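You operate a simulated robot arm through the tools that you are given. There is no shell and no other tool. Be economical: measure what you need, move in short steps, check, and stop when the job is done.

You run a simulated two-armed robot. Do the job below in one go: nothing can be reset, and whatever is moved stays where it is left.

## Task
Take the lid off the grease tin and lay it down on the top of the pit bag.

Only the result counts: the job must be done as asked and must still hold three seconds after the hand-in. Knocking over, shifting, dropping, spilling or breaking anything else fails it. Lids that push on must go on centred and level and be pressed home; caps that screw on are set level and turned clockwise until they are tight.

## Robot
Two 7-joint arms with two-finger parallel grippers on one trunk, on a base that drives. Base frame: it is fixed to the floor where the robot stands at the start and does not move with it; the origin is under the middle of the robot, x ahead of it, y to its left, z up; the surface under the hand at the start is at about z = 860. Readings come in mm, rad, newtons and seconds.
The left shoulder is at the start at [50, 161, 1123], the right one opposite. With the tool pointing down near the work surface each hand reaches from about 240 to 680 mm from the robot's upright axis, wherever it stands, measured 20 degrees to its own side. Places, roughly: grease tin (6x6x8 cm) [500, 0, 900]. Payload 3.43 kg a hand.
Tool frame (each hand has its own): the origin (TCP) lies between the finger pads and is the grasp point; the fingertips stand 30 mm ahead of it; z points along the fingers, y is the line along which they close. Largest opening 94 mm; finger width 28, thickness 10; the body of the gripper, 50 by 96 mm, starts 55 mm behind the TCP.
Orientation is told as [roll, pitch, yaw] about the base's x, y, z axes, in that order, counted from this pose: with the fingers straight down and closing along the base's y, the tool's x points along the base's -x, its y along +y and its z along -z.

## Interface
- The arms move only by the tool apply_moves. It takes "left_rows", "right_rows" or both (then of equal length, played together; a hand with none holds still); each is one flat list of numbers, 7 for each row, row after row: the shift along the tool's x, y, z in units of 50 mm (1.0 is 50 mm), then the turn, a rotation vector about the tool's x, y, z in units of 8 degrees (1.0 is 8 degrees), then the opening, from 0 (shut) to 1 (fully open). In form: [tx, ty, tz, wx, wy, wz, claw, tx, ty, tz, wx, wy, wz, claw, ...]. A call has 1 to 8 rows; each row shifts and turns the commanded pose from where the row before left it, along the tool's axes as they then stand. A call with a number of a shift or a turn outside -1 to 1 is refused whole. Rows are played at 5 a second. More than 50 mm and 0.15 rad between two rows, or a gripper value outside its range, and nothing of the call is played. A pose out of reach is approached as far as the arm can. The call stops where the force on the tool passes 40 N (or 10 N more than at its start, if that is more) or the arm is blocked; 0.2 s more then pass. The fingers move at their own pace (about 45 mm/s each) and stop on an object; they squeeze with about 44 N. The grip force told is the motor's: it shows also when the fingers shut on nothing. Time passes only in rows, and 0.2 s behind the last, so rows that do not move let the fingers close. The reply holds the time, the measured pose of the TCP, the force on the tool along the base axes, the opening and the grip force, in the units named above and with some noise, with the torque about the TCP (base axes, N m) and any sound that the robot's microphone picked up.
- Cameras (640 x 400 px; columns grow to the right, rows downward): "scene" is now at [131.2, 8.3, 1263]; the picture's right is [0.09, -1.00, 0.00], its down [-0.41, -0.04, -0.91] and it looks along [0.91, 0.09, -0.41] (base axes); focal length 247 px, centre (320, 200). "left" rides on the left gripper at [76, -14, -102] in its tool frame; the picture's right is [0.18, 0.98, 0.00], its down [-0.75, 0.14, -0.64] and it looks along [-0.63, 0.12, 0.77] (tool axes); focal length 243 px, centre (320, 200). "right" rides on the right gripper at [76, 14, -102] in its tool frame; the picture's right is [-0.18, 0.98, 0.00], its down [-0.75, -0.14, -0.64] and it looks along [-0.63, -0.12, 0.77] (tool axes); focal length 243 px, centre (320, 200). There is no depth. A picture from a camera that has moved, and an enlarged one, comes with that camera's place and axes in the base frame and with its lens.
- get_image(camera): a new picture of that camera. No time passes.
- slide_trunk(by): slides the trunk up (or, below 0, down) by that many mm; the arms and the scene camera ride with it, the base frame stays. It gives what a move gives, with no picture.
- drive_base(legs): drives the robot by 1 to 6 legs, each [ahead, left, turn to the left] in mm, mm and rad, along the robot's own axes; the way and the turn of a leg run together, so that a leg with both is an arc; at most 1500 mm and 3.142 rad a leg. The arms and the cameras ride along, it lands a little off, and it stops where it bumps. It gives what a move gives.
- pan_tilt(pan, tilt): turns the head with the scene camera to pan (to the left, within 1.396 rad either way) and tilt (down, from -0.506 to 1.204), counted from straight ahead of the robot. It gives what a move gives.
- enlarge(camera, box): a new picture of the part [left, top, right, bottom] of that camera's present view, enlarged. No time passes.
- close_job(): hands the job in; it is judged then, once.

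Work in short steps. Places have to be worked out from the pictures, the camera data and where the tool is seen: move nearer, look again, correct. Check each grasp and each placing, and mend what went wrong. You have 120 turns and 92 pictures in all, those below and enlarged ones among them. Open the grippers and draw the arms clear of the work before you hand the job in, unless the task says otherwise; then end with one line.

The tools are called after "Request:" as name(argument=value, ...) on one line, values as JSON. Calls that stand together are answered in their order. apply_moves: Moves the arms, as the interface text tells. Its arguments: {"type":"object","properties":{"left_rows":{"type":"array"},"right_rows":{"type":"array"}},"required":[]} The other tools are called the same way: slide_trunk (by) slides the trunk up or down; drive_base (legs) drives the base; pan_tilt (pan, tilt) turns the head that bears the scene camera; get_image (camera) takes a picture; enlarge (camera, box) takes an enlarged picture of a part of a camera's view; close_job () hands the job in.

At the start:

```text
t: 0.0
left_ee_pos: [454.6, 219.8, 1197.3]
left_orientation: [-0.002, -0.001, 0.001]
left_wrist_force: [-0.3, 0.3, 0.0]
left_torque: [0.0, -0.02, 0.01]
left_gripper_width: 93.9
left_grasp_force: 0.0
right_ee_pos: [398.4, -95.4, 1173.1]
right_orientation: [-0.001, -0.001, -0.001]
right_wrist_force: [-1.1, 0.6, -0.1]
right_torque: [0.03, 0.0, -0.02]
right_gripper_width: 94.2
right_grasp_force: 0.1
trunk travel left (down, up): [-150.0, 117.0]
robot x, y, heading: [-0.6, 2.5, 0.003]
head pan, tilt: [0.094, 0.426]
```

scene: 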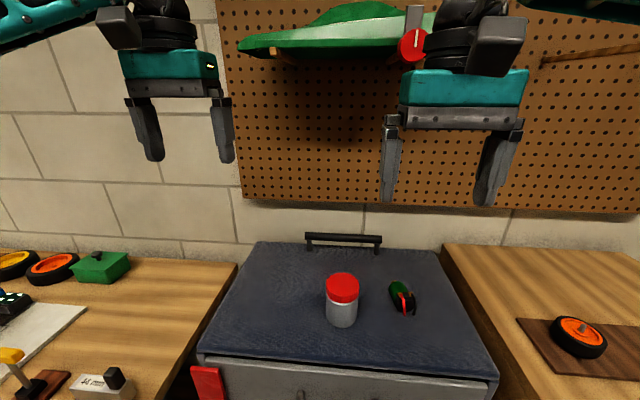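
right: 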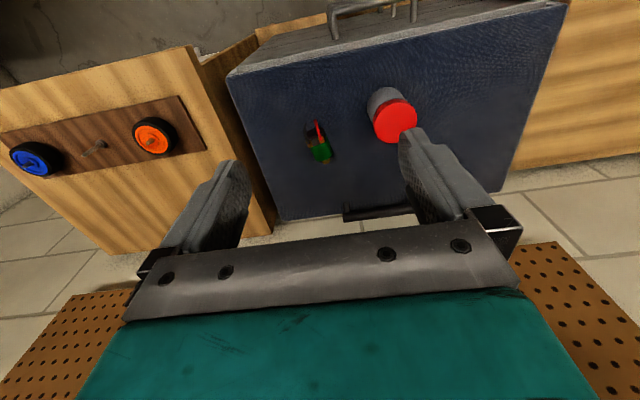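
left: 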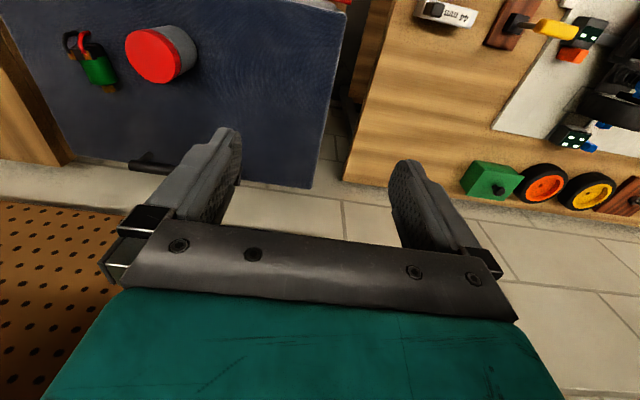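

The red-lidded tin stands on a blue-topped box with a handle; I need to identify the pit bag, so I look around.

Request:
enlarge(camera="scene", box=[180, 220, 500, 400])

Request:
pan_tilt(pan=0.9, tilt=0.6)

Request:
get_image(camera="scene")

Request:
pan_tilt(pan=-0.9, tilt=0.6)

Request:
get_image(camera="scene")

Request:
pan_tilt(pan=0.0, tilt=0.9)

Request:
get_image(camera="scene")

```text
2.00 times, centred on (340, 310) of scene
camera zoom: at [131.2, 8.3, 1263.0], right [0.09, -1.0, 0.0], down [-0.41, -0.04, -0.91], along [0.91, 0.09, -0.41], focal length 494 px, centre (280, -20)
```

zoom: 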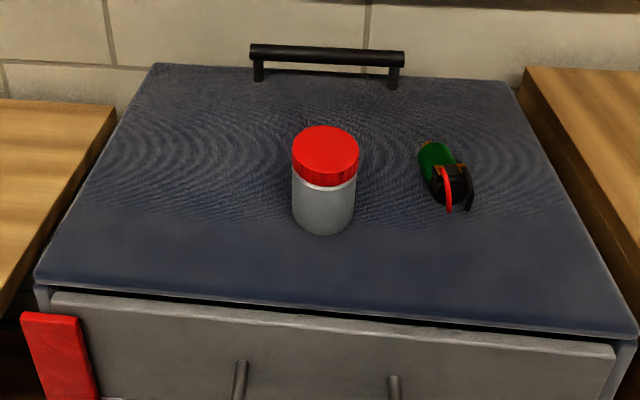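

```text
t: 1.1
left_ee_pos: [454.2, 220.4, 1196.7]
left_orientation: [-0.002, 0.0, 0.002]
left_wrist_force: [-0.2, 0.4, -0.2]
left_torque: [-0.02, 0.04, -0.01]
left_gripper_width: 93.9
left_grasp_force: 0.1
right_ee_pos: [398.5, -96.1, 1172.9]
right_orientation: [0.0, 0.001, -0.002]
right_wrist_force: [-0.1, -0.4, 0.5]
right_torque: [-0.02, 0.01, 0.02]
right_gripper_width: 93.8
right_grasp_force: 0.0
trunk travel left (down, up): [-150.0, 117.0]
robot x, y, heading: [-3.1, 0.7, 0.002]
head pan, tilt: [0.901, 0.6]
```

```text
87 pictures are left
camera scene: at [94.3, 68.9, 1247.1], right [0.78, -0.62, 0.0], down [-0.35, -0.44, -0.83], along [0.51, 0.65, -0.56], focal length 247 px, centre (320, 200)
```

scene: 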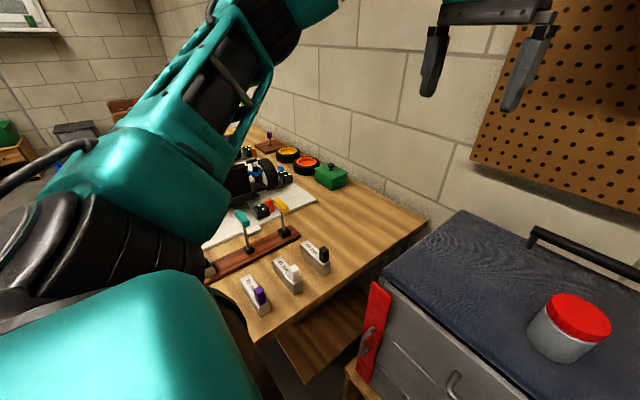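

```text
t: 2.9
left_ee_pos: [454.2, 220.4, 1197.8]
left_orientation: [0.001, 0.001, 0.003]
left_wrist_force: [-0.4, -0.3, 0.4]
left_torque: [-0.02, -0.01, 0.0]
left_gripper_width: 93.8
left_grasp_force: 0.2
right_ee_pos: [399.7, -95.6, 1172.7]
right_orientation: [0.0, -0.001, -0.001]
right_wrist_force: [0.4, 0.0, 0.4]
right_torque: [0.0, 0.02, 0.0]
right_gripper_width: 94.2
right_grasp_force: 0.0
trunk travel left (down, up): [-150.0, 117.0]
robot x, y, heading: [-0.3, -4.9, 0.0]
head pan, tilt: [-0.901, 0.6]
```

```text
86 pictures are left
camera scene: at [94.3, -69.5, 1247.1], right [-0.78, -0.62, 0.0], down [-0.35, 0.44, -0.83], along [0.51, -0.65, -0.56], focal length 247 px, centre (320, 200)
```

scene: 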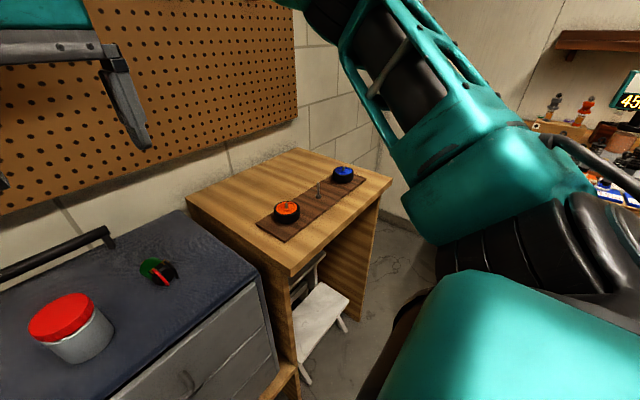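

```text
t: 4.1
left_ee_pos: [454.6, 219.6, 1197.9]
left_orientation: [0.0, 0.0, 0.0]
left_wrist_force: [-0.3, 0.3, 0.1]
left_torque: [0.01, 0.0, 0.0]
left_gripper_width: 94.4
left_grasp_force: 0.1
right_ee_pos: [399.0, -94.4, 1172.1]
right_orientation: [0.0, 0.0, -0.001]
right_wrist_force: [0.1, 0.9, -0.3]
right_torque: [-0.02, 0.01, 0.0]
right_gripper_width: 93.8
right_grasp_force: 0.1
trunk travel left (down, up): [-150.0, 117.0]
robot x, y, heading: [2.7, 0.2, -0.003]
head pan, tilt: [0.0, 0.901]
```

```text
85 pictures are left
camera scene: at [114.8, -0.4, 1222.3], right [0.0, -1.0, 0.0], down [-0.78, 0.0, -0.62], along [0.62, 0.0, -0.78], focal length 247 px, centre (320, 200)
```

scene: 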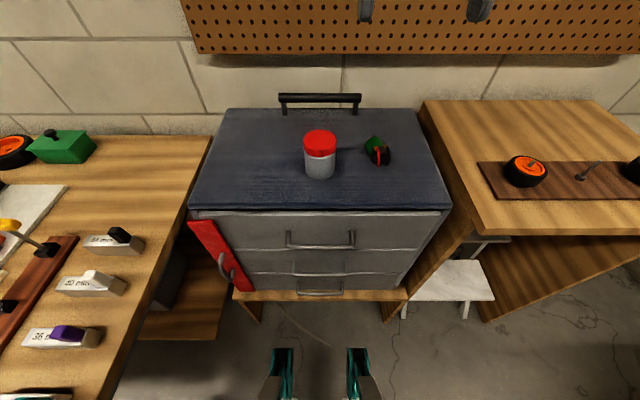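

The tin is on a tool chest, so the pit bag must be elsewhere; I look further to each side.

Request:
pan_tilt(pan=1.39, tilt=0.25)

Request:
get_image(camera="scene")

Request:
pan_tilt(pan=-1.39, tilt=0.25)

Request:
get_image(camera="scene")

```text
t: 5.7
left_ee_pos: [454.9, 220.2, 1197.9]
left_orientation: [0.001, 0.001, 0.002]
left_wrist_force: [-0.7, -0.7, -0.2]
left_torque: [-0.01, 0.0, 0.04]
left_gripper_width: 93.9
left_grasp_force: 0.1
right_ee_pos: [398.6, -96.2, 1173.1]
right_orientation: [-0.001, 0.001, -0.002]
right_wrist_force: [0.0, 0.1, 0.6]
right_torque: [0.04, -0.01, 0.0]
right_gripper_width: 93.9
right_grasp_force: 0.1
trunk travel left (down, up): [-150.0, 117.0]
robot x, y, heading: [-0.2, 1.5, -0.001]
head pan, tilt: [1.389, 0.25]
```

```text
84 pictures are left
camera scene: at [56.2, 91.5, 1279.3], right [0.98, -0.18, 0.0], down [-0.04, -0.24, -0.97], along [0.18, 0.95, -0.25], focal length 247 px, centre (320, 200)
```

scene: 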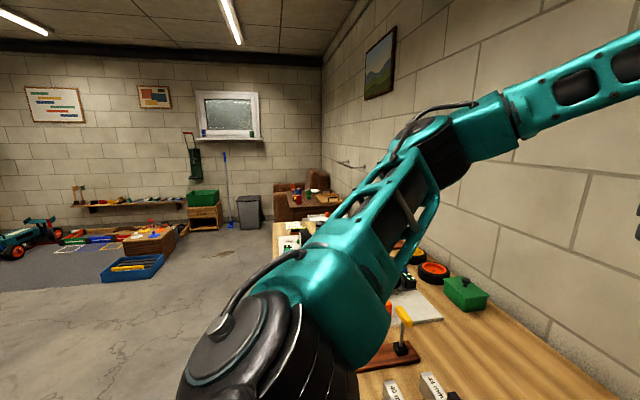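

```text
t: 8.1
left_ee_pos: [454.0, 220.4, 1198.1]
left_orientation: [-0.001, 0.0, 0.001]
left_wrist_force: [-0.4, 0.4, 0.4]
left_torque: [-0.03, -0.01, -0.02]
left_gripper_width: 94.0
left_grasp_force: 0.1
right_ee_pos: [399.1, -96.0, 1173.1]
right_orientation: [0.0, 0.0, -0.002]
right_wrist_force: [0.4, -0.3, 0.0]
right_torque: [0.01, 0.02, 0.05]
right_gripper_width: 94.1
right_grasp_force: 0.2
trunk travel left (down, up): [-150.0, 117.0]
robot x, y, heading: [0.5, 0.6, 0.0]
head pan, tilt: [-1.389, 0.25]
```

```text
83 pictures are left
camera scene: at [56.2, -92.1, 1279.3], right [-0.98, -0.18, 0.0], down [-0.04, 0.24, -0.97], along [0.18, -0.95, -0.25], focal length 247 px, centre (320, 200)
```

scene: 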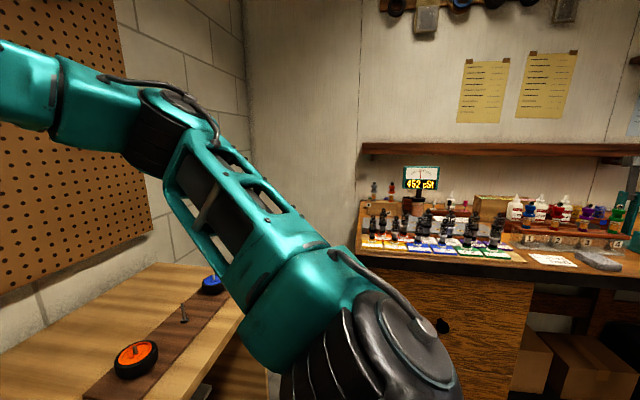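

The bag isn't visible yet; first the lid. I bring the right hand closer over the front of the tin to locate it precisely (estimate ~[480, 0], lid top ~940).

Request:
apply_moves(right_rows=[0, 0.475, 0.665, 0, 0, 0, 1, 0, 0.475, 0.665, 0, 0, 0, 1, 0, 0.475, 0.665, 0, 0, 0, 1, 0, 0.475, 0.665, 0, 0, 0, 1])

Request:
get_image(camera="right")

Request:
pan_tilt(pan=0.0, tilt=0.75)

Request:
get_image(camera="scene")

```text
t: 9.1
left_ee_pos: [455.2, 220.1, 1196.8]
left_orientation: [0.001, -0.001, 0.001]
left_wrist_force: [0.0, 1.7, -0.8]
left_torque: [0.0, 0.02, 0.01]
left_gripper_width: 93.9
left_grasp_force: 0.1
right_ee_pos: [400.8, 0.3, 1037.4]
right_orientation: [0.0, 0.001, 0.0]
right_wrist_force: [0.2, -0.3, -0.3]
right_torque: [-0.01, -0.02, 0.05]
right_gripper_width: 94.1
right_grasp_force: 0.1
trunk travel left (down, up): [-150.0, 117.0]
robot x, y, heading: [-2.5, -1.5, 0.001]
head pan, tilt: [-1.389, 0.25]
```

```text
82 pictures are left
camera right: at [323.2, 14.1, 1140.4], right [0.19, 0.98, 0.0], down [0.75, -0.14, 0.64], along [0.63, -0.12, -0.77], focal length 243 px, centre (320, 200)
```

right: 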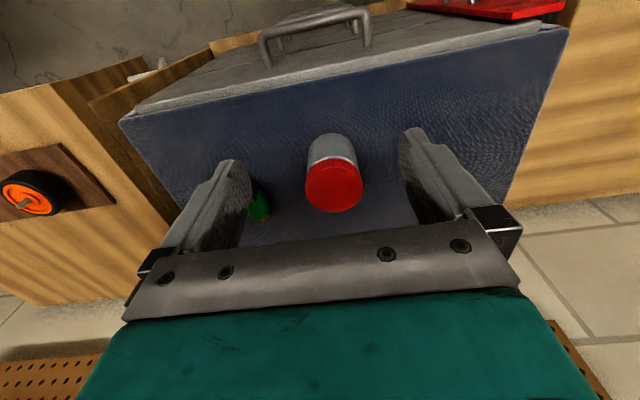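

```text
t: 10.7
left_ee_pos: [454.5, 220.2, 1197.5]
left_orientation: [0.001, 0.0, 0.002]
left_wrist_force: [0.2, 0.2, -0.4]
left_torque: [-0.02, 0.0, 0.0]
left_gripper_width: 93.9
left_grasp_force: 0.0
right_ee_pos: [398.8, -1.2, 1038.5]
right_orientation: [-0.002, -0.001, -0.003]
right_wrist_force: [0.3, 0.4, 0.1]
right_torque: [0.02, 0.0, -0.03]
right_gripper_width: 93.9
right_grasp_force: 0.0
trunk travel left (down, up): [-150.0, 117.0]
robot x, y, heading: [1.2, 1.2, 0.001]
head pan, tilt: [0.0, 0.75]
```

```text
81 pictures are left
camera scene: at [122.2, -0.4, 1234.2], right [0.0, -1.0, 0.0], down [-0.68, 0.0, -0.73], along [0.73, 0.0, -0.68], focal length 247 px, centre (320, 200)
```

scene: 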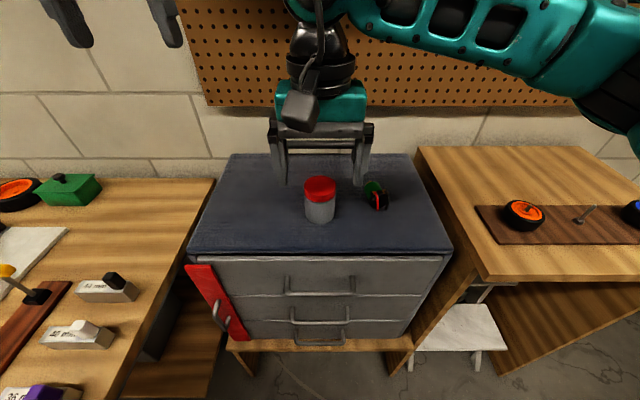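

Lid centre is at about [475, 0], top ~945. Plan: left hand holds the tin body from the left side, right hand takes the lid from above. I move the right hand aside and start turning the left by +90° yaw.

Request:
apply_moves(left_rows=[0, 0, 0, 0, 0, -1, 1, 0, 0, 0, 0, 0, -1, 1, 0, 0, 0, 0, 0, -1, 1, 0, 0, 0, 0, 0, -1, 1, 0, 0, 0, 0, 0, -1, 1, 0, 0, 0, 0, 0, -1, 1], right_rows=[0, -0.4, -0.6, 0, 0, 0, 1, 0, -0.6, -0.6, 0, 0, 0, 1, 0, -0.8, 0, 0, 0, 0, 1, 0, -0.8, 0, 0, 0, 0, 1, 0, 0, 0, 0, 0, 0, 1, 0, 0, 0, 0, 0, 0, 1])

Request:
apply_moves(left_rows=[0, 0, 0, 0, 0, -1, 1, 0, 0, 0, 0, 0, -1, 1, 0, 0, 0, 0, 0, -1, 1, 0, 0, 0, 0, 0, -1, 1, 0, 0, 0, 0, 0, -1, 1, 0, 0, 0, 0, 0, -0.25, 1])

Request:
apply_moves(left_rows=[0, 0, 0, 0, 1, 0, 1, 0, 0, 0, 0, 1, 0, 1, 0, 0, 0, 0, 1, 0, 1, 0, 0, 0, 0, 1, 0, 1, 0, 0, 0, 0, 1, 0, 1, 0, 0, 0, 0, 1, 0, 1, 0, 0, 0, 0, 1, 0, 1, 0, 0, 0, 0, 1, 0, 1])

Request:
get_image(camera="scene")

```text
t: 12.1
left_ee_pos: [455.1, 220.4, 1198.3]
left_orientation: [0.002, 0.0, 0.841]
left_wrist_force: [0.1, -0.4, -0.1]
left_torque: [0.03, 0.0, -0.01]
left_gripper_width: 94.0
left_grasp_force: 0.1
right_ee_pos: [397.6, -130.2, 1100.5]
right_orientation: [-0.001, 0.002, -0.002]
right_wrist_force: [-0.5, -0.6, 0.0]
right_torque: [0.0, -0.02, -0.01]
right_gripper_width: 94.0
right_grasp_force: 0.1
trunk travel left (down, up): [-150.0, 117.0]
robot x, y, heading: [0.5, -0.2, -0.0]
head pan, tilt: [0.0, 0.75]
```

```text
t: 13.4
left_ee_pos: [455.1, 221.0, 1198.1]
left_orientation: [0.003, 0.002, 1.574]
left_wrist_force: [-0.6, -0.4, 0.6]
left_torque: [-0.02, 0.0, -0.01]
left_gripper_width: 94.0
left_grasp_force: 0.1
right_ee_pos: [398.3, -129.3, 1101.1]
right_orientation: [0.001, -0.002, -0.003]
right_wrist_force: [0.9, 1.0, 0.1]
right_torque: [0.02, -0.01, 0.0]
right_gripper_width: 94.2
right_grasp_force: 0.1
trunk travel left (down, up): [-150.0, 117.0]
robot x, y, heading: [2.5, 1.0, -0.0]
head pan, tilt: [0.0, 0.75]
```

```text
t: 15.2
left_ee_pos: [455.6, 220.7, 1197.5]
left_orientation: [-0.003, 1.12, 1.568]
left_wrist_force: [-0.2, 0.2, -0.1]
left_torque: [-0.02, -0.02, 0.0]
left_gripper_width: 94.0
left_grasp_force: 0.0
right_ee_pos: [399.6, -130.0, 1100.6]
right_orientation: [0.0, 0.0, -0.003]
right_wrist_force: [-0.2, -0.5, 1.1]
right_torque: [0.0, -0.01, 0.0]
right_gripper_width: 94.0
right_grasp_force: 0.1
trunk travel left (down, up): [-150.0, 117.0]
robot x, y, heading: [2.5, -2.7, 0.0]
head pan, tilt: [0.0, 0.75]
```

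```text
80 pictures are left
camera scene: at [122.2, -0.1, 1234.2], right [0.0, -1.0, 0.0], down [-0.68, 0.0, -0.73], along [0.73, 0.0, -0.68], focal length 247 px, centre (320, 200)
```

scene: 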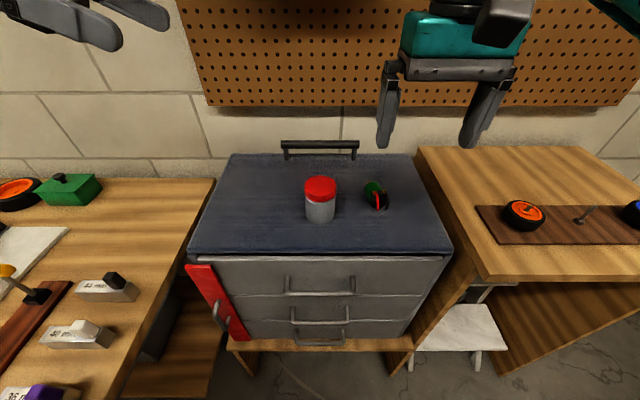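

Reorientation works. I now bring the left hand down to a pre-grasp ~110 mm left of the tin, and look.

Request:
apply_moves(left_rows=[-0.59, -0.067, 0.694, 0, 0, 0, 1, -0.59, -0.067, 0.694, 0, 0, 0, 1, -0.59, -0.067, 0.694, 0, 0, 0, 1, -0.59, -0.067, 0.694, 0, 0, 0, 1, -0.59, -0.067, 0.694, 0, 0, 0, 1, -0.59, -0.067, 0.694, 0, 0, 0, 1, 0, 0, 0, 0, 0.5, 0, 1])

Request:
get_image(camera="left")

Request:
get_image(camera="scene")

```text
t: 16.9
left_ee_pos: [475.8, 110.0, 948.3]
left_orientation: [0.001, 1.187, 1.573]
left_wrist_force: [-0.2, -0.5, -0.1]
left_torque: [-0.01, 0.01, -0.02]
left_gripper_width: 94.0
left_grasp_force: 0.0
right_ee_pos: [396.9, -129.4, 1100.9]
right_orientation: [-0.001, -0.002, -0.003]
right_wrist_force: [-0.1, 0.0, -0.1]
right_torque: [0.03, -0.02, -0.02]
right_gripper_width: 94.1
right_grasp_force: 0.0
trunk travel left (down, up): [-150.0, 117.0]
robot x, y, heading: [-2.2, 2.4, 0.002]
head pan, tilt: [0.0, 0.75]
```

```text
79 pictures are left
camera left: at [489.7, 177.9, 1055.2], right [-0.98, -0.07, 0.17], down [-0.14, 0.88, -0.46], along [-0.12, -0.48, -0.87], focal length 243 px, centre (320, 200)
```

left: 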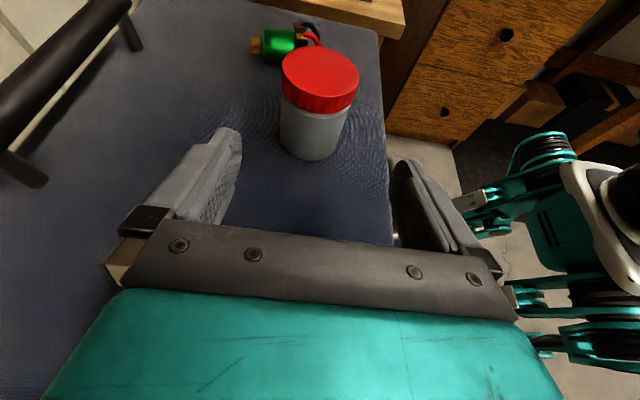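

```text
78 pictures are left
camera scene: at [122.2, -0.2, 1234.2], right [0.0, -1.0, 0.0], down [-0.68, 0.0, -0.73], along [0.73, 0.0, -0.68], focal length 247 px, centre (320, 200)
```

scene: 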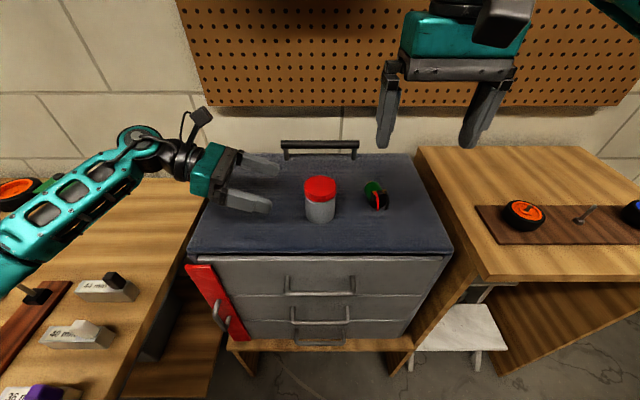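

From this view the tin centre is ~[480, 0], base 860, top ~938, lid about the upper 22 mm. I advance along the fingers to TCP [480, 0, 891].

Request:
apply_moves(left_rows=[-0.232, -0.08, 0, 0, 0, 0, 1, 0, 0, 0.82, 0, 0, 0, 1, 0, 0, 0.82, 0, 0, 0, 1, 0, 0, 0.82, 0, 0, 0, 1, 0, 0, 0, 0, 0, 0, 1])

Request:
get_image(camera="left")

Request:
enlarge(camera="scene", box=[220, 140, 420, 265])

```text
t: 18.1
left_ee_pos: [478.5, -1.2, 889.6]
left_orientation: [-0.002, 1.186, 1.57]
left_wrist_force: [-0.6, 0.1, 0.1]
left_torque: [0.0, 0.0, -0.03]
left_gripper_width: 94.0
left_grasp_force: 0.0
right_ee_pos: [397.8, -129.8, 1100.2]
right_orientation: [0.002, -0.001, -0.002]
right_wrist_force: [0.5, -0.4, 0.1]
right_torque: [0.0, -0.04, -0.03]
right_gripper_width: 94.2
right_grasp_force: 0.1
trunk travel left (down, up): [-150.0, 117.0]
robot x, y, heading: [0.0, -0.8, 0.0]
head pan, tilt: [0.0, 0.75]
```

```text
77 pictures are left
camera left: at [492.7, 66.0, 998.8], right [-0.98, -0.07, 0.17], down [-0.14, 0.88, -0.46], along [-0.12, -0.47, -0.87], focal length 243 px, centre (320, 200)
```

left: 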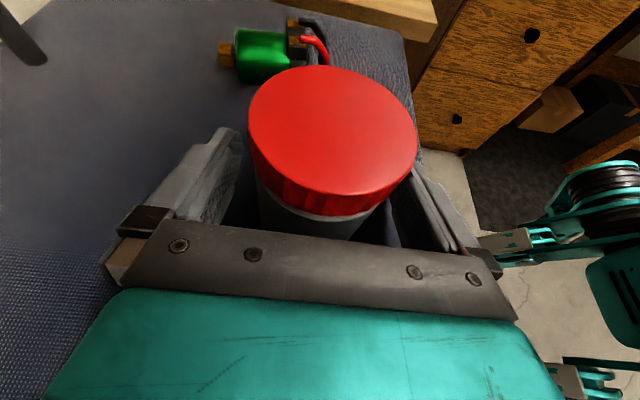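

```text
3.20 times, centred on (320, 202) of scene
camera zoom: at [122.2, -0.2, 1234.2], right [0.0, -1.0, 0.0], down [-0.68, 0.0, -0.73], along [0.73, 0.0, -0.68], focal length 791 px, centre (320, 192)
```

zoom: 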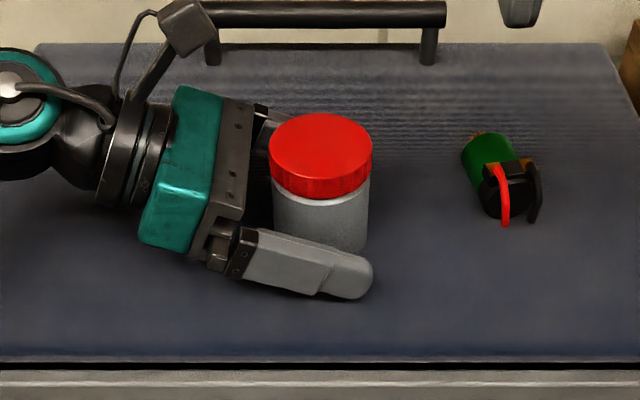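

The tin sits centred between the fingers; I nudge 1.5 mm and close the left gripper on the body.

Request:
apply_moves(left_rows=[0, -0.03, 0, 0, 0, 0, 1, 0, 0, 0, 0, 0, 0, 0, 0, 0, 0, 0, 0, 0, 0, 0, 0, 0, 0, 0, 0, 0, 0, 0, 0, 0, 0, 0, 0, 0, 0, 0, 0, 0, 0, 0])

Request:
enlarge(camera="scene", box=[220, 140, 420, 265])

```text
t: 19.4
left_ee_pos: [480.7, -0.5, 891.5]
left_orientation: [-0.001, 1.186, 1.572]
left_wrist_force: [1.2, -0.8, 0.6]
left_torque: [-0.03, 0.02, 0.0]
left_gripper_width: 56.5
left_grasp_force: 44.0
right_ee_pos: [398.1, -130.1, 1099.9]
right_orientation: [-0.001, -0.001, -0.001]
right_wrist_force: [0.3, 0.2, 0.2]
right_torque: [0.01, -0.02, 0.01]
right_gripper_width: 94.2
right_grasp_force: 0.0
trunk travel left (down, up): [-150.0, 117.0]
robot x, y, heading: [4.9, 0.7, 0.001]
head pan, tilt: [0.0, 0.75]
```

```text
3.20 times, centred on (320, 202) of scene
camera zoom: at [122.2, -0.3, 1234.2], right [0.0, -1.0, 0.0], down [-0.68, 0.0, -0.73], along [0.73, 0.0, -0.68], focal length 791 px, centre (320, 192)
```

zoom: 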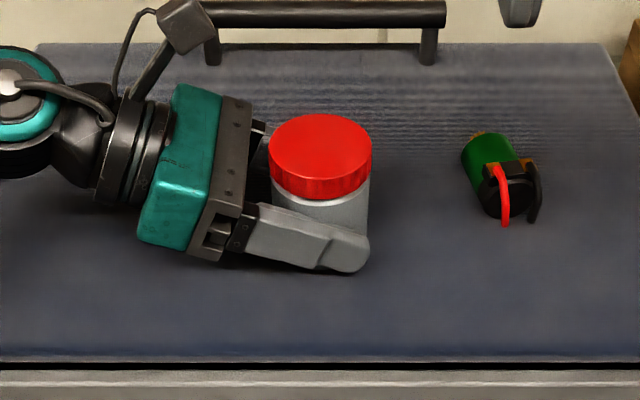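

Tin held (56.5 mm). Now I turn the right hand by +90° yaw (fingers close along x, camera away from the left hand).

Request:
apply_moves(right_rows=[0, 0, 0, 0, 0, -1, 1, 0, 0, 0, 0, 0, -1, 1, 0, 0, 0, 0, 0, -1, 1, 0, 0, 0, 0, 0, -1, 1, 0, 0, 0, 0, 0, -1, 1, 0, 0, 0, 0, 0, -1, 1])

Request:
apply_moves(right_rows=[0, 0, 0, 0, 0, -1, 1, 0, 0, 0, 0, 0, -1, 1, 0, 0, 0, 0, 0, -1, 1, 0, 0, 0, 0, 0, -1, 1, 0, 0, 0, 0, 0, -1, 1, 0, 0, 0, 0, 0, -0.25, 1])

```text
t: 20.9
left_ee_pos: [479.6, 0.0, 890.7]
left_orientation: [-0.003, 1.187, 1.571]
left_wrist_force: [0.4, 0.4, 1.5]
left_torque: [0.03, 0.03, -0.03]
left_gripper_width: 56.7
left_grasp_force: 44.5
right_ee_pos: [398.6, -130.0, 1100.5]
right_orientation: [-0.001, 0.001, 0.841]
right_wrist_force: [-0.4, -0.3, -0.3]
right_torque: [0.02, -0.03, 0.02]
right_gripper_width: 93.9
right_grasp_force: 0.0
trunk travel left (down, up): [-150.0, 117.0]
robot x, y, heading: [-0.3, 1.5, 0.0]
head pan, tilt: [0.0, 0.75]
```

```text
t: 22.2
left_ee_pos: [480.3, 0.2, 889.8]
left_orientation: [-0.002, 1.187, 1.571]
left_wrist_force: [0.0, 1.4, 0.8]
left_torque: [0.03, 0.09, -0.04]
left_gripper_width: 56.5
left_grasp_force: 43.6
right_ee_pos: [312.2, -86.3, 1091.2]
right_orientation: [-0.001, 0.0, 1.567]
right_wrist_force: [0.3, -0.5, -0.6]
right_torque: [0.03, 0.01, -0.02]
right_gripper_width: 94.0
right_grasp_force: 0.1
right hand out of reach, approached as far as the arm can: row 3, 4, 5, 6
trunk travel left (down, up): [-150.0, 117.0]
robot x, y, heading: [2.5, 1.3, -0.001]
head pan, tilt: [0.0, 0.75]
```

Right yaw +90° isn't reachable there; I go back to about +48° yaw, which still clears the left hand.

Request:
apply_moves(right_rows=[0, 0, 0, 0, 0, 1, 1, 0, 0, 0, 0, 0, 1, 1, 0, 0, 0, 0, 0, 1, 1, 0, 0, 0, 0, 0, 1, 1, 0, 0, 0, 0, 0, 1, 1, 0, 0, 0, 0, 0, 0.25, 1])

```text
t: 23.6
left_ee_pos: [480.0, 0.1, 892.4]
left_orientation: [-0.002, 1.185, 1.569]
left_wrist_force: [0.2, 0.0, 1.5]
left_torque: [0.04, 0.09, -0.02]
left_gripper_width: 56.9
left_grasp_force: 43.5
right_ee_pos: [312.1, -86.1, 1090.5]
right_orientation: [-0.001, 0.0, 0.833]
right_wrist_force: [1.4, 0.7, -0.2]
right_torque: [0.02, 0.03, 0.02]
right_gripper_width: 93.9
right_grasp_force: 0.0
trunk travel left (down, up): [-150.0, 117.0]
robot x, y, heading: [0.7, -2.1, -0.001]
head pan, tilt: [0.0, 0.75]
```

Commanded pose follows the actual one. I move over the lid at TCP z≈1060.

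Request:
apply_moves(right_rows=[-0.707, -0.266, 0.12, 0, 0, 0, 0.82, -0.707, -0.266, 0.12, 0, 0, 0, 0.82, -0.707, -0.266, 0.12, 0, 0, 0, 0.82, -0.707, -0.266, 0.12, 0, 0, 0, 0.82, -0.707, -0.266, 0.12, 0, 0, 0, 0.82, 0, 0, 0, 0, 0, 0, 0.82])

Request:
get_image(camera="right")

Request:
get_image(camera="scene")

```text
t: 25.1
left_ee_pos: [481.0, -0.6, 891.7]
left_orientation: [-0.002, 1.185, 1.569]
left_wrist_force: [-0.6, 0.0, 2.0]
left_torque: [-0.03, 0.07, -0.01]
left_gripper_width: 57.1
left_grasp_force: 44.0
right_ee_pos: [480.9, 1.7, 1060.7]
right_orientation: [-0.001, 0.0, 0.836]
right_wrist_force: [0.0, 0.0, 0.1]
right_torque: [0.0, 0.06, 0.03]
right_gripper_width: 77.1
right_grasp_force: 0.0
trunk travel left (down, up): [-150.0, 117.0]
robot x, y, heading: [-0.4, -0.1, 0.004]
head pan, tilt: [0.0, 0.75]
```

```text
74 pictures are left
camera right: at [419.1, -45.9, 1162.9], right [-0.61, 0.8, 0.0], down [0.61, 0.47, 0.64], along [0.51, 0.39, -0.77], focal length 243 px, centre (320, 200)
```

right: 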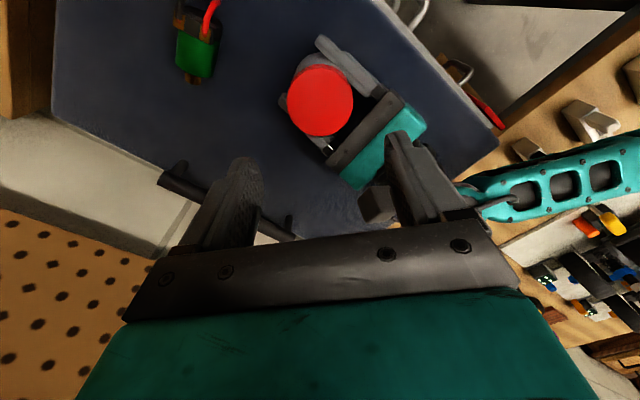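

```text
73 pictures are left
camera scene: at [122.1, -0.3, 1234.2], right [0.0, -1.0, 0.0], down [-0.68, 0.0, -0.73], along [0.73, 0.0, -0.68], focal length 247 px, centre (320, 200)
```

scene: 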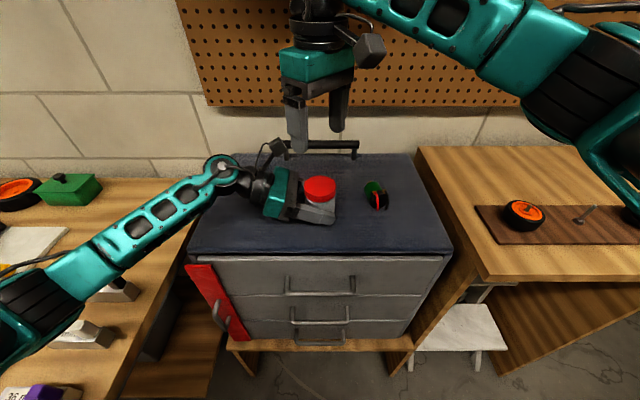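

The lid is at ~[477, 0] by combined views. I shift 3 mm and go down in two stages, checking halfway.

Request:
apply_moves(right_rows=[0.06, 0.02, 0.75, 0, 0, 0, 0.82, 0, 0, 0.75, 0, 0, 0, 0.82])

Request:
get_image(camera="right")

Request:
enlarge(camera="scene", box=[220, 100, 420, 225])

```text
t: 25.6
left_ee_pos: [481.0, 0.6, 892.0]
left_orientation: [-0.002, 1.187, 1.571]
left_wrist_force: [0.7, -0.3, 0.6]
left_torque: [-0.01, 0.06, -0.02]
left_gripper_width: 56.7
left_grasp_force: 44.1
right_ee_pos: [478.1, -0.5, 986.0]
right_orientation: [0.0, -0.003, 0.837]
right_wrist_force: [-0.7, -0.2, -0.9]
right_torque: [0.02, -0.02, -0.03]
right_gripper_width: 76.9
right_grasp_force: 0.1
trunk travel left (down, up): [-150.0, 117.0]
robot x, y, heading: [-5.6, 1.0, 0.0]
head pan, tilt: [0.0, 0.75]
```

```text
72 pictures are left
camera right: at [416.2, -47.7, 1087.3], right [-0.61, 0.8, 0.0], down [0.61, 0.46, 0.64], along [0.51, 0.39, -0.77], focal length 243 px, centre (320, 200)
```

right: 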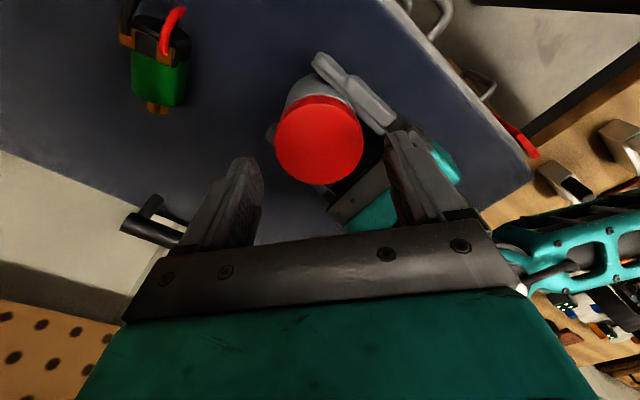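

```text
3.20 times, centred on (320, 162) of scene
camera zoom: at [122.2, -0.3, 1234.3], right [0.0, -1.0, 0.0], down [-0.68, 0.0, -0.73], along [0.73, 0.0, -0.68], focal length 791 px, centre (320, 320)
```

zoom: 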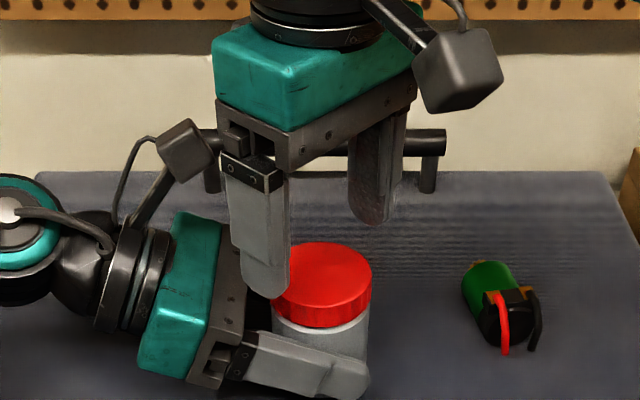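

The lid is centred along the closing line; I shift 2.5 mm in tool x and go down to TCP z≈952 so the tips stay above the left fingers.

Request:
apply_moves(right_rows=[0.05, 0, 0.34, 0, 0, 0, 0.82, 0, 0, 0.34, 0, 0, 0, 0.82])

Request:
enlarge(camera="scene", box=[260, 130, 380, 205])

Request:
get_image(camera="left")

```text
t: 26.2
left_ee_pos: [480.9, 0.2, 890.9]
left_orientation: [-0.003, 1.186, 1.569]
left_wrist_force: [2.7, 1.4, -1.4]
left_torque: [-0.34, -0.01, -0.03]
left_gripper_width: 56.8
left_grasp_force: 44.3
right_ee_pos: [476.8, -1.7, 953.3]
right_orientation: [0.0, -0.001, 0.836]
right_wrist_force: [-1.0, -1.4, 4.7]
right_torque: [0.19, 0.11, 0.1]
right_gripper_width: 77.0
right_grasp_force: 0.0
trunk travel left (down, up): [-150.0, 117.0]
robot x, y, heading: [1.5, -1.3, 0.001]
head pan, tilt: [0.0, 0.75]
```

```text
5.33 times, centred on (320, 168) of scene
camera zoom: at [121.9, -0.4, 1234.4], right [0.0, -1.0, 0.0], down [-0.68, 0.0, -0.73], along [0.73, 0.0, -0.68], focal length 1318 px, centre (320, 373)
```

zoom: 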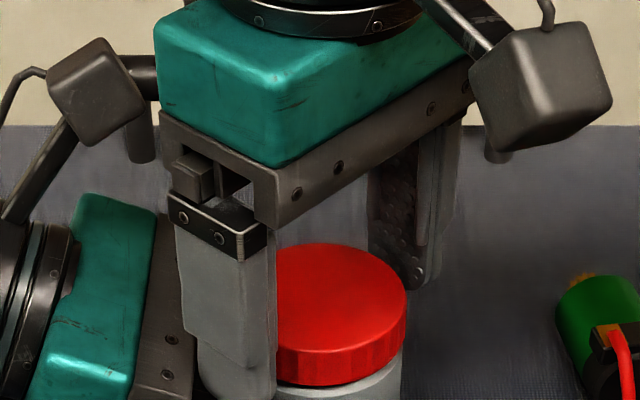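

```text
69 pictures are left
camera left: at [494.3, 66.8, 998.9], right [-0.98, -0.07, 0.17], down [-0.14, 0.88, -0.46], along [-0.12, -0.47, -0.87], focal length 243 px, centre (320, 200)
```

left: 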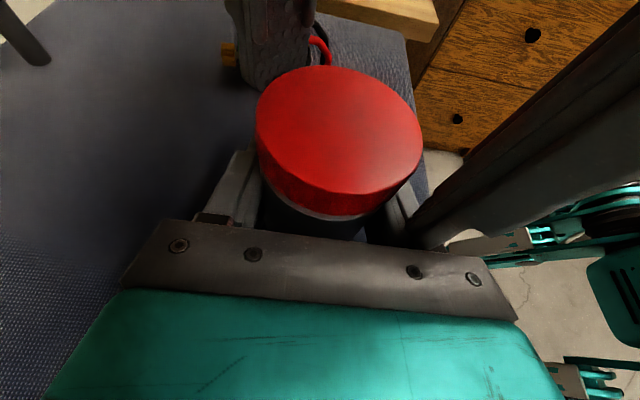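

Slight contact (≈5 N) between the right finger and the left hand: I raise 3.5 mm and close on the lid.

Request:
apply_moves(right_rows=[0, 0, -0.07, 0, 0, 0, 0.82, 0, 0, 0, 0, 0, 0, 0, 0, 0, 0, 0, 0, 0, 0, 0, 0, 0, 0, 0, 0, 0, 0, 0, 0, 0, 0, 0, 0])

Request:
enlarge(camera="scene", box=[260, 145, 380, 220])

```text
t: 27.4
left_ee_pos: [479.5, -0.2, 889.8]
left_orientation: [-0.002, 1.186, 1.568]
left_wrist_force: [-6.9, 8.3, 2.6]
left_torque: [-0.4, -0.26, -0.15]
left_gripper_width: 56.8
left_grasp_force: 43.9
right_ee_pos: [477.1, -2.6, 954.8]
right_orientation: [-0.002, 0.0, 0.834]
right_wrist_force: [7.4, -8.0, -2.3]
right_torque: [-0.2, -0.2, 0.15]
right_gripper_width: 61.4
right_grasp_force: 44.1
trunk travel left (down, up): [-150.0, 117.0]
robot x, y, heading: [-4.1, -4.0, -0.002]
head pan, tilt: [0.0, 0.75]
```

```text
5.33 times, centred on (320, 182) of scene
camera zoom: at [122.2, -0.3, 1234.2], right [0.0, -1.0, 0.0], down [-0.68, 0.0, -0.73], along [0.73, 0.0, -0.68], focal length 1318 px, centre (320, 293)
```

zoom: 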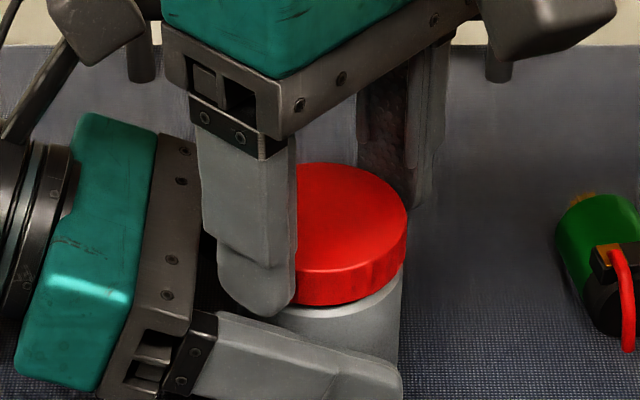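

Lid gripped (61.4 mm). I try lifting a few mm to learn how it is fastened.

Request:
apply_moves(right_rows=[0, 0, -0.04, 0, 0, 0, 0, 0, 0, -0.04, 0, 0, 0, 0])

```text
t: 28.1
left_ee_pos: [479.6, -0.6, 893.3]
left_orientation: [-0.004, 1.19, 1.564]
left_wrist_force: [-12.0, 7.3, 17.2]
left_torque: [0.32, -0.04, -0.28]
left_gripper_width: 56.7
left_grasp_force: 44.1
right_ee_pos: [476.5, -2.5, 957.8]
right_orientation: [-0.003, 0.003, 0.836]
right_wrist_force: [12.0, -6.8, -18.7]
right_torque: [-0.82, -0.71, 0.25]
right_gripper_width: 61.2
right_grasp_force: 44.5
trunk travel left (down, up): [-150.0, 117.0]
robot x, y, heading: [2.8, 0.8, -0.005]
head pan, tilt: [0.0, 0.75]
```

Both hands rose together at ~18 N, so it's fixed; I go back down and try a counter-clockwise (seen from above) twist to test for a thread.

Request:
apply_moves(right_rows=[0, 0, 0.08, 0, 0, 0, 0, 0, 0, 0, 0, 0, -0.5, 0, 0, 0, 0, 0, 0, -0.5, 0])

Request:
apply_moves(right_rows=[0, 0, 0, 0, 0, -0.5, 0, 0, 0, 0, 0, 0, -0.5, 0])

Request:
get_image(camera="left")

```text
t: 28.9
left_ee_pos: [479.0, -1.7, 891.3]
left_orientation: [-0.002, 1.188, 1.57]
left_wrist_force: [-11.0, 5.8, 11.4]
left_torque: [-0.05, -0.4, 0.01]
left_gripper_width: 57.0
left_grasp_force: 44.2
right_ee_pos: [476.1, -3.5, 955.7]
right_orientation: [-0.003, -0.003, 0.976]
right_wrist_force: [14.0, -5.1, -8.8]
right_torque: [-0.27, -0.37, -0.04]
right_gripper_width: 61.2
right_grasp_force: 43.7
trunk travel left (down, up): [-150.0, 117.0]
robot x, y, heading: [-2.1, -3.6, -0.003]
head pan, tilt: [0.0, 0.75]
```

```text
t: 29.4
left_ee_pos: [479.9, -0.4, 891.4]
left_orientation: [-0.001, 1.188, 1.57]
left_wrist_force: [-12.9, 7.4, 10.9]
left_torque: [-0.29, -0.45, -0.02]
left_gripper_width: 56.7
left_grasp_force: 44.2
right_ee_pos: [477.1, -2.9, 955.4]
right_orientation: [-0.005, -0.002, 1.046]
right_wrist_force: [17.1, -8.8, -4.7]
right_torque: [-0.19, -0.45, -0.06]
right_gripper_width: 60.6
right_grasp_force: 43.7
right hand out of reach, approached as far as the arm can: row 2
trunk travel left (down, up): [-150.0, 117.0]
robot x, y, heading: [0.3, -0.4, -0.003]
head pan, tilt: [0.0, 0.75]
```

```text
67 pictures are left
camera left: at [494.1, 66.6, 998.9], right [-0.98, -0.07, 0.17], down [-0.14, 0.88, -0.46], along [-0.12, -0.47, -0.87], focal length 243 px, centre (320, 200)
```

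left: 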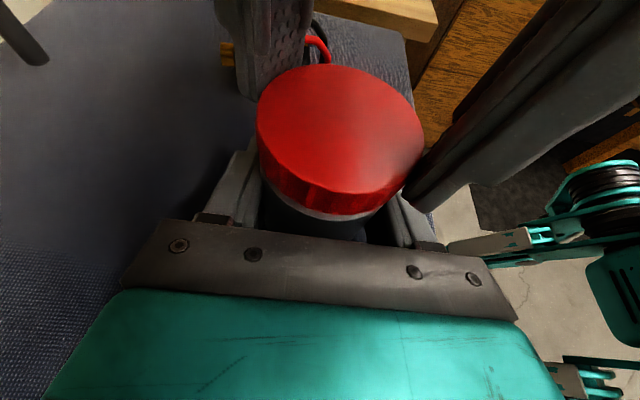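

The lid turned with almost no torque, yaw limit ~60° reached — it behaves like a threaded cap. I open slightly, turn the hand back to about −24° and regrip.

Request:
apply_moves(right_rows=[0, 0, 0, 0, 0, 0, 0.76, 0, 0, 0, 0, 0, 0, 0.76, 0, 0, 0, 0, 0, 1, 0.76, 0, 0, 0, 0, 0, 1, 0.76])

Request:
enlarge(camera="scene", box=[260, 145, 380, 220])

Request:
get_image(camera="right")

```text
t: 30.4
left_ee_pos: [479.9, -1.8, 890.8]
left_orientation: [-0.002, 1.187, 1.572]
left_wrist_force: [-1.5, 0.4, 4.3]
left_torque: [0.05, 0.2, 0.01]
left_gripper_width: 56.7
left_grasp_force: 43.7
right_ee_pos: [475.5, -2.0, 955.2]
right_orientation: [0.002, 0.001, 0.767]
right_wrist_force: [0.0, 0.7, -0.2]
right_torque: [0.0, -0.01, -0.03]
right_gripper_width: 71.4
right_grasp_force: 0.1
trunk travel left (down, up): [-150.0, 117.0]
robot x, y, heading: [1.3, -0.2, 0.004]
head pan, tilt: [0.0, 0.75]
```

```text
5.33 times, centred on (320, 182) of scene
camera zoom: at [121.9, -0.3, 1234.2], right [0.0, -1.0, 0.0], down [-0.68, 0.0, -0.73], along [0.73, 0.0, -0.68], focal length 1318 px, centre (320, 293)
```

zoom: 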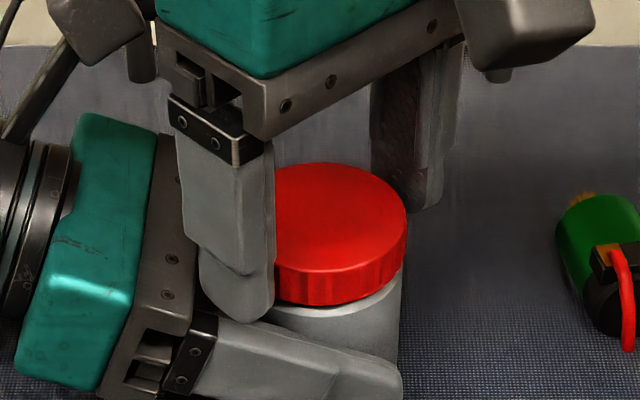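

```text
65 pictures are left
camera right: at [409.5, -44.6, 1058.1], right [-0.55, 0.84, 0.0], down [0.64, 0.42, 0.64], along [0.54, 0.35, -0.77], focal length 243 px, centre (320, 200)
```

right: 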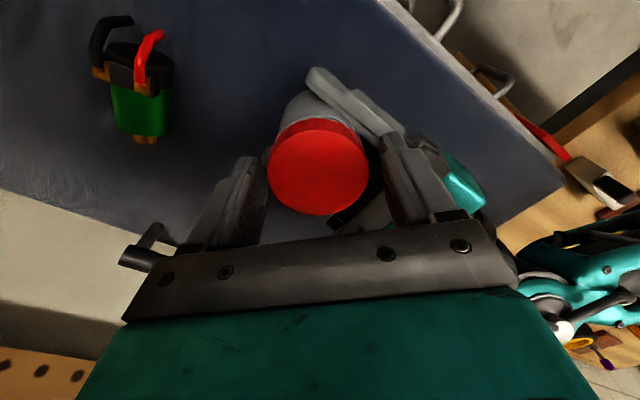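

Lid sits well between the open fingers. I continue turning back to −24°.

Request:
apply_moves(right_rows=[0, 0, 0, 0, 0, 1, 0.76, 0, 0, 0, 0, 0, 1, 0.76, 0, 0, 0, 0, 0, 1, 0.76, 0, 0, 0, 0, 0, 1, 0.76, 0, 0, 0, 0, 0, 1, 0.76, 0, 0, 0, 0, 0, 1, 0.76, 0, 0, 0, 0, 0, 1, 0.76, 0, 0, 0, 0, 0, 1, 0.76])

Request:
enlarge(camera="scene", box=[240, 120, 400, 220])

```text
t: 32.0
left_ee_pos: [483.1, 2.8, 891.0]
left_orientation: [-0.005, 1.187, 1.577]
left_wrist_force: [-0.8, 7.1, 1.0]
left_torque: [-0.6, 0.14, -0.78]
left_gripper_width: 56.9
left_grasp_force: 44.0
right_ee_pos: [470.2, -0.0, 954.9]
right_orientation: [-0.001, 0.012, -0.094]
right_wrist_force: [-0.9, -6.9, 2.3]
right_torque: [0.05, -0.07, 0.55]
right_gripper_width: 67.3
right_grasp_force: 0.1
trunk travel left (down, up): [-150.0, 117.0]
robot x, y, heading: [0.9, 0.3, -0.005]
head pan, tilt: [0.0, 0.75]
stopped in row 7 (left hand): the force on the tool passed its limit at 42 N (the readings are from after the stop); the commanded pose is now the measured one
```

```text
4.00 times, centred on (320, 170) of scene
camera zoom: at [121.8, -0.3, 1234.3], right [0.0, -1.0, 0.0], down [-0.68, 0.0, -0.73], along [0.73, 0.0, -0.68], focal length 988 px, centre (320, 320)
```

zoom: 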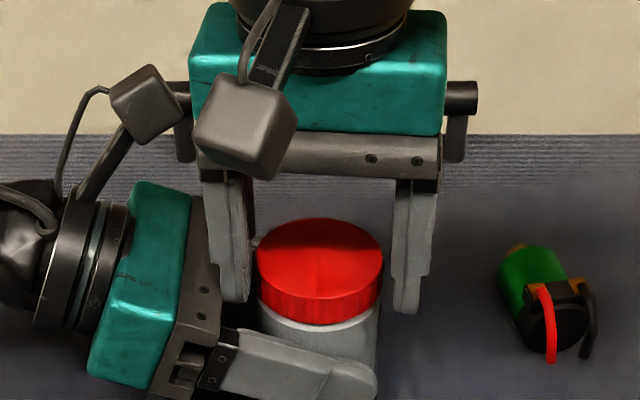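

The right finger hit the left palm. I raise the right hand clear and then regrip the tin further out on the left fingertips for more room.

Request:
apply_moves(right_rows=[0, 0, -0.7, 0, 0, 0, 0.76, 0, 0, -0.7, 0, 0, 0, 0.85])

Request:
get_image(camera="left")

Request:
enlarge(camera="scene", box=[240, 120, 400, 220])

```text
t: 32.6
left_ee_pos: [483.5, 1.6, 890.7]
left_orientation: [-0.003, 1.187, 1.579]
left_wrist_force: [0.2, 2.5, 4.1]
left_torque: [-0.09, 0.02, 0.04]
left_gripper_width: 56.9
left_grasp_force: 44.1
right_ee_pos: [470.7, 0.0, 1024.5]
right_orientation: [0.002, 0.011, -0.095]
right_wrist_force: [0.3, 0.1, -0.9]
right_torque: [0.01, 0.02, 0.04]
right_gripper_width: 79.9
right_grasp_force: 0.1
trunk travel left (down, up): [-150.0, 117.0]
robot x, y, heading: [-0.9, 0.9, 0.001]
head pan, tilt: [0.0, 0.75]
```

```text
63 pictures are left
camera left: at [496.7, 69.0, 998.7], right [-0.98, -0.08, 0.17], down [-0.15, 0.88, -0.46], along [-0.11, -0.48, -0.87], focal length 243 px, centre (320, 200)
```

left: 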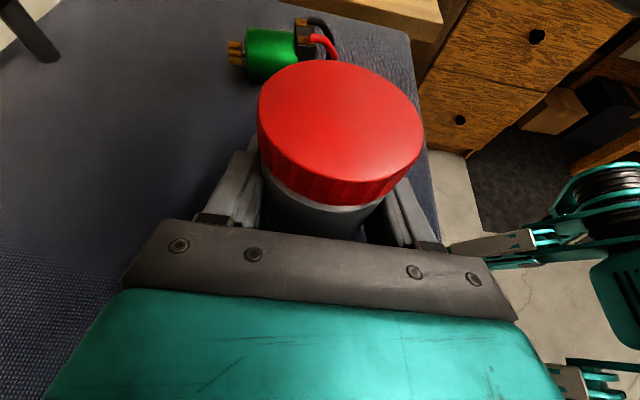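

```text
4.00 times, centred on (320, 170) of scene
camera zoom: at [121.9, -0.1, 1234.3], right [0.0, -1.0, 0.0], down [-0.68, 0.0, -0.73], along [0.73, 0.0, -0.68], focal length 988 px, centre (320, 320)
```

zoom: 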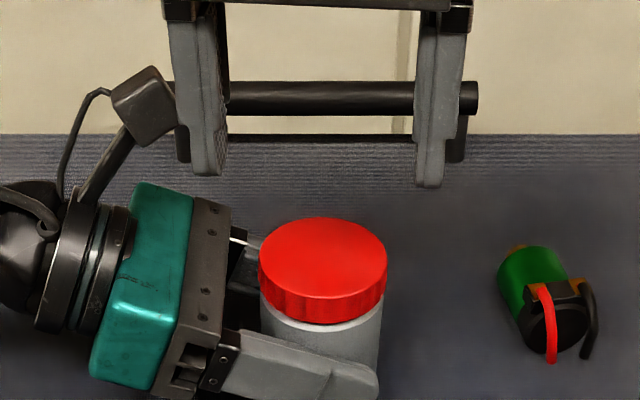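

Tin is still upright and level. I regrip it with the left hand 16 mm further back.

Request:
apply_moves(left_rows=[0, 0, 0, 0, 0, 0, 0.75, 0, 0, 0, 0, 0, 0, 0.75, 0, 0, -0.32, 0, 0, 0, 0.75, 0, 0, 0, 0, 0, 0, 0, 0, 0, 0, 0, 0, 0, 0, 0, 0, 0, 0, 0, 0, 0])

Request:
enlarge(camera="scene", box=[240, 120, 400, 220])

Request:
get_image(camera="right")

```text
t: 34.0
left_ee_pos: [483.0, 17.3, 898.2]
left_orientation: [-0.004, 1.188, 1.579]
left_wrist_force: [-0.4, -0.3, -0.3]
left_torque: [-0.05, 0.05, 0.0]
left_gripper_width: 52.3
left_grasp_force: 43.3
right_ee_pos: [469.4, 0.0, 1023.8]
right_orientation: [0.001, 0.014, -0.096]
right_wrist_force: [-0.2, -0.2, -0.1]
right_torque: [-0.01, 0.0, 0.01]
right_gripper_width: 80.1
right_grasp_force: 0.0
trunk travel left (down, up): [-150.0, 117.0]
robot x, y, heading: [-2.2, -2.9, 0.001]
head pan, tilt: [0.0, 0.75]
```

```text
4.00 times, centred on (320, 170) of scene
camera zoom: at [122.1, -0.3, 1234.3], right [0.0, -1.0, 0.0], down [-0.68, 0.0, -0.73], along [0.73, 0.0, -0.68], focal length 988 px, centre (320, 320)
```

zoom: 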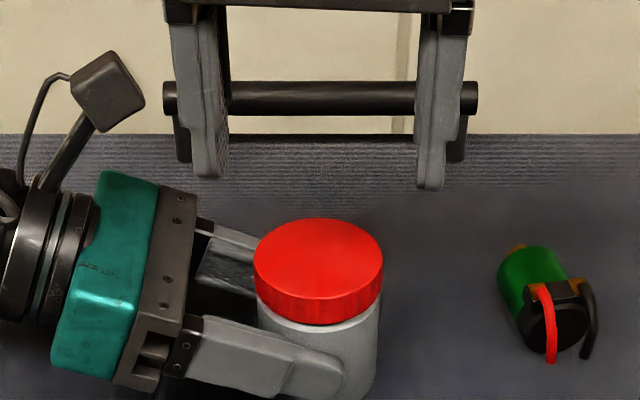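

```text
60 pictures are left
camera right: at [397.0, 21.1, 1127.2], right [0.28, 0.96, 0.0], down [0.75, -0.21, 0.63], along [0.61, -0.18, -0.77], focal length 243 px, centre (320, 200)
```

right: 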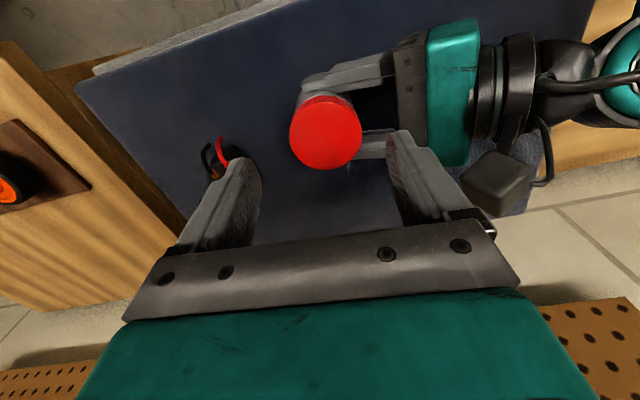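

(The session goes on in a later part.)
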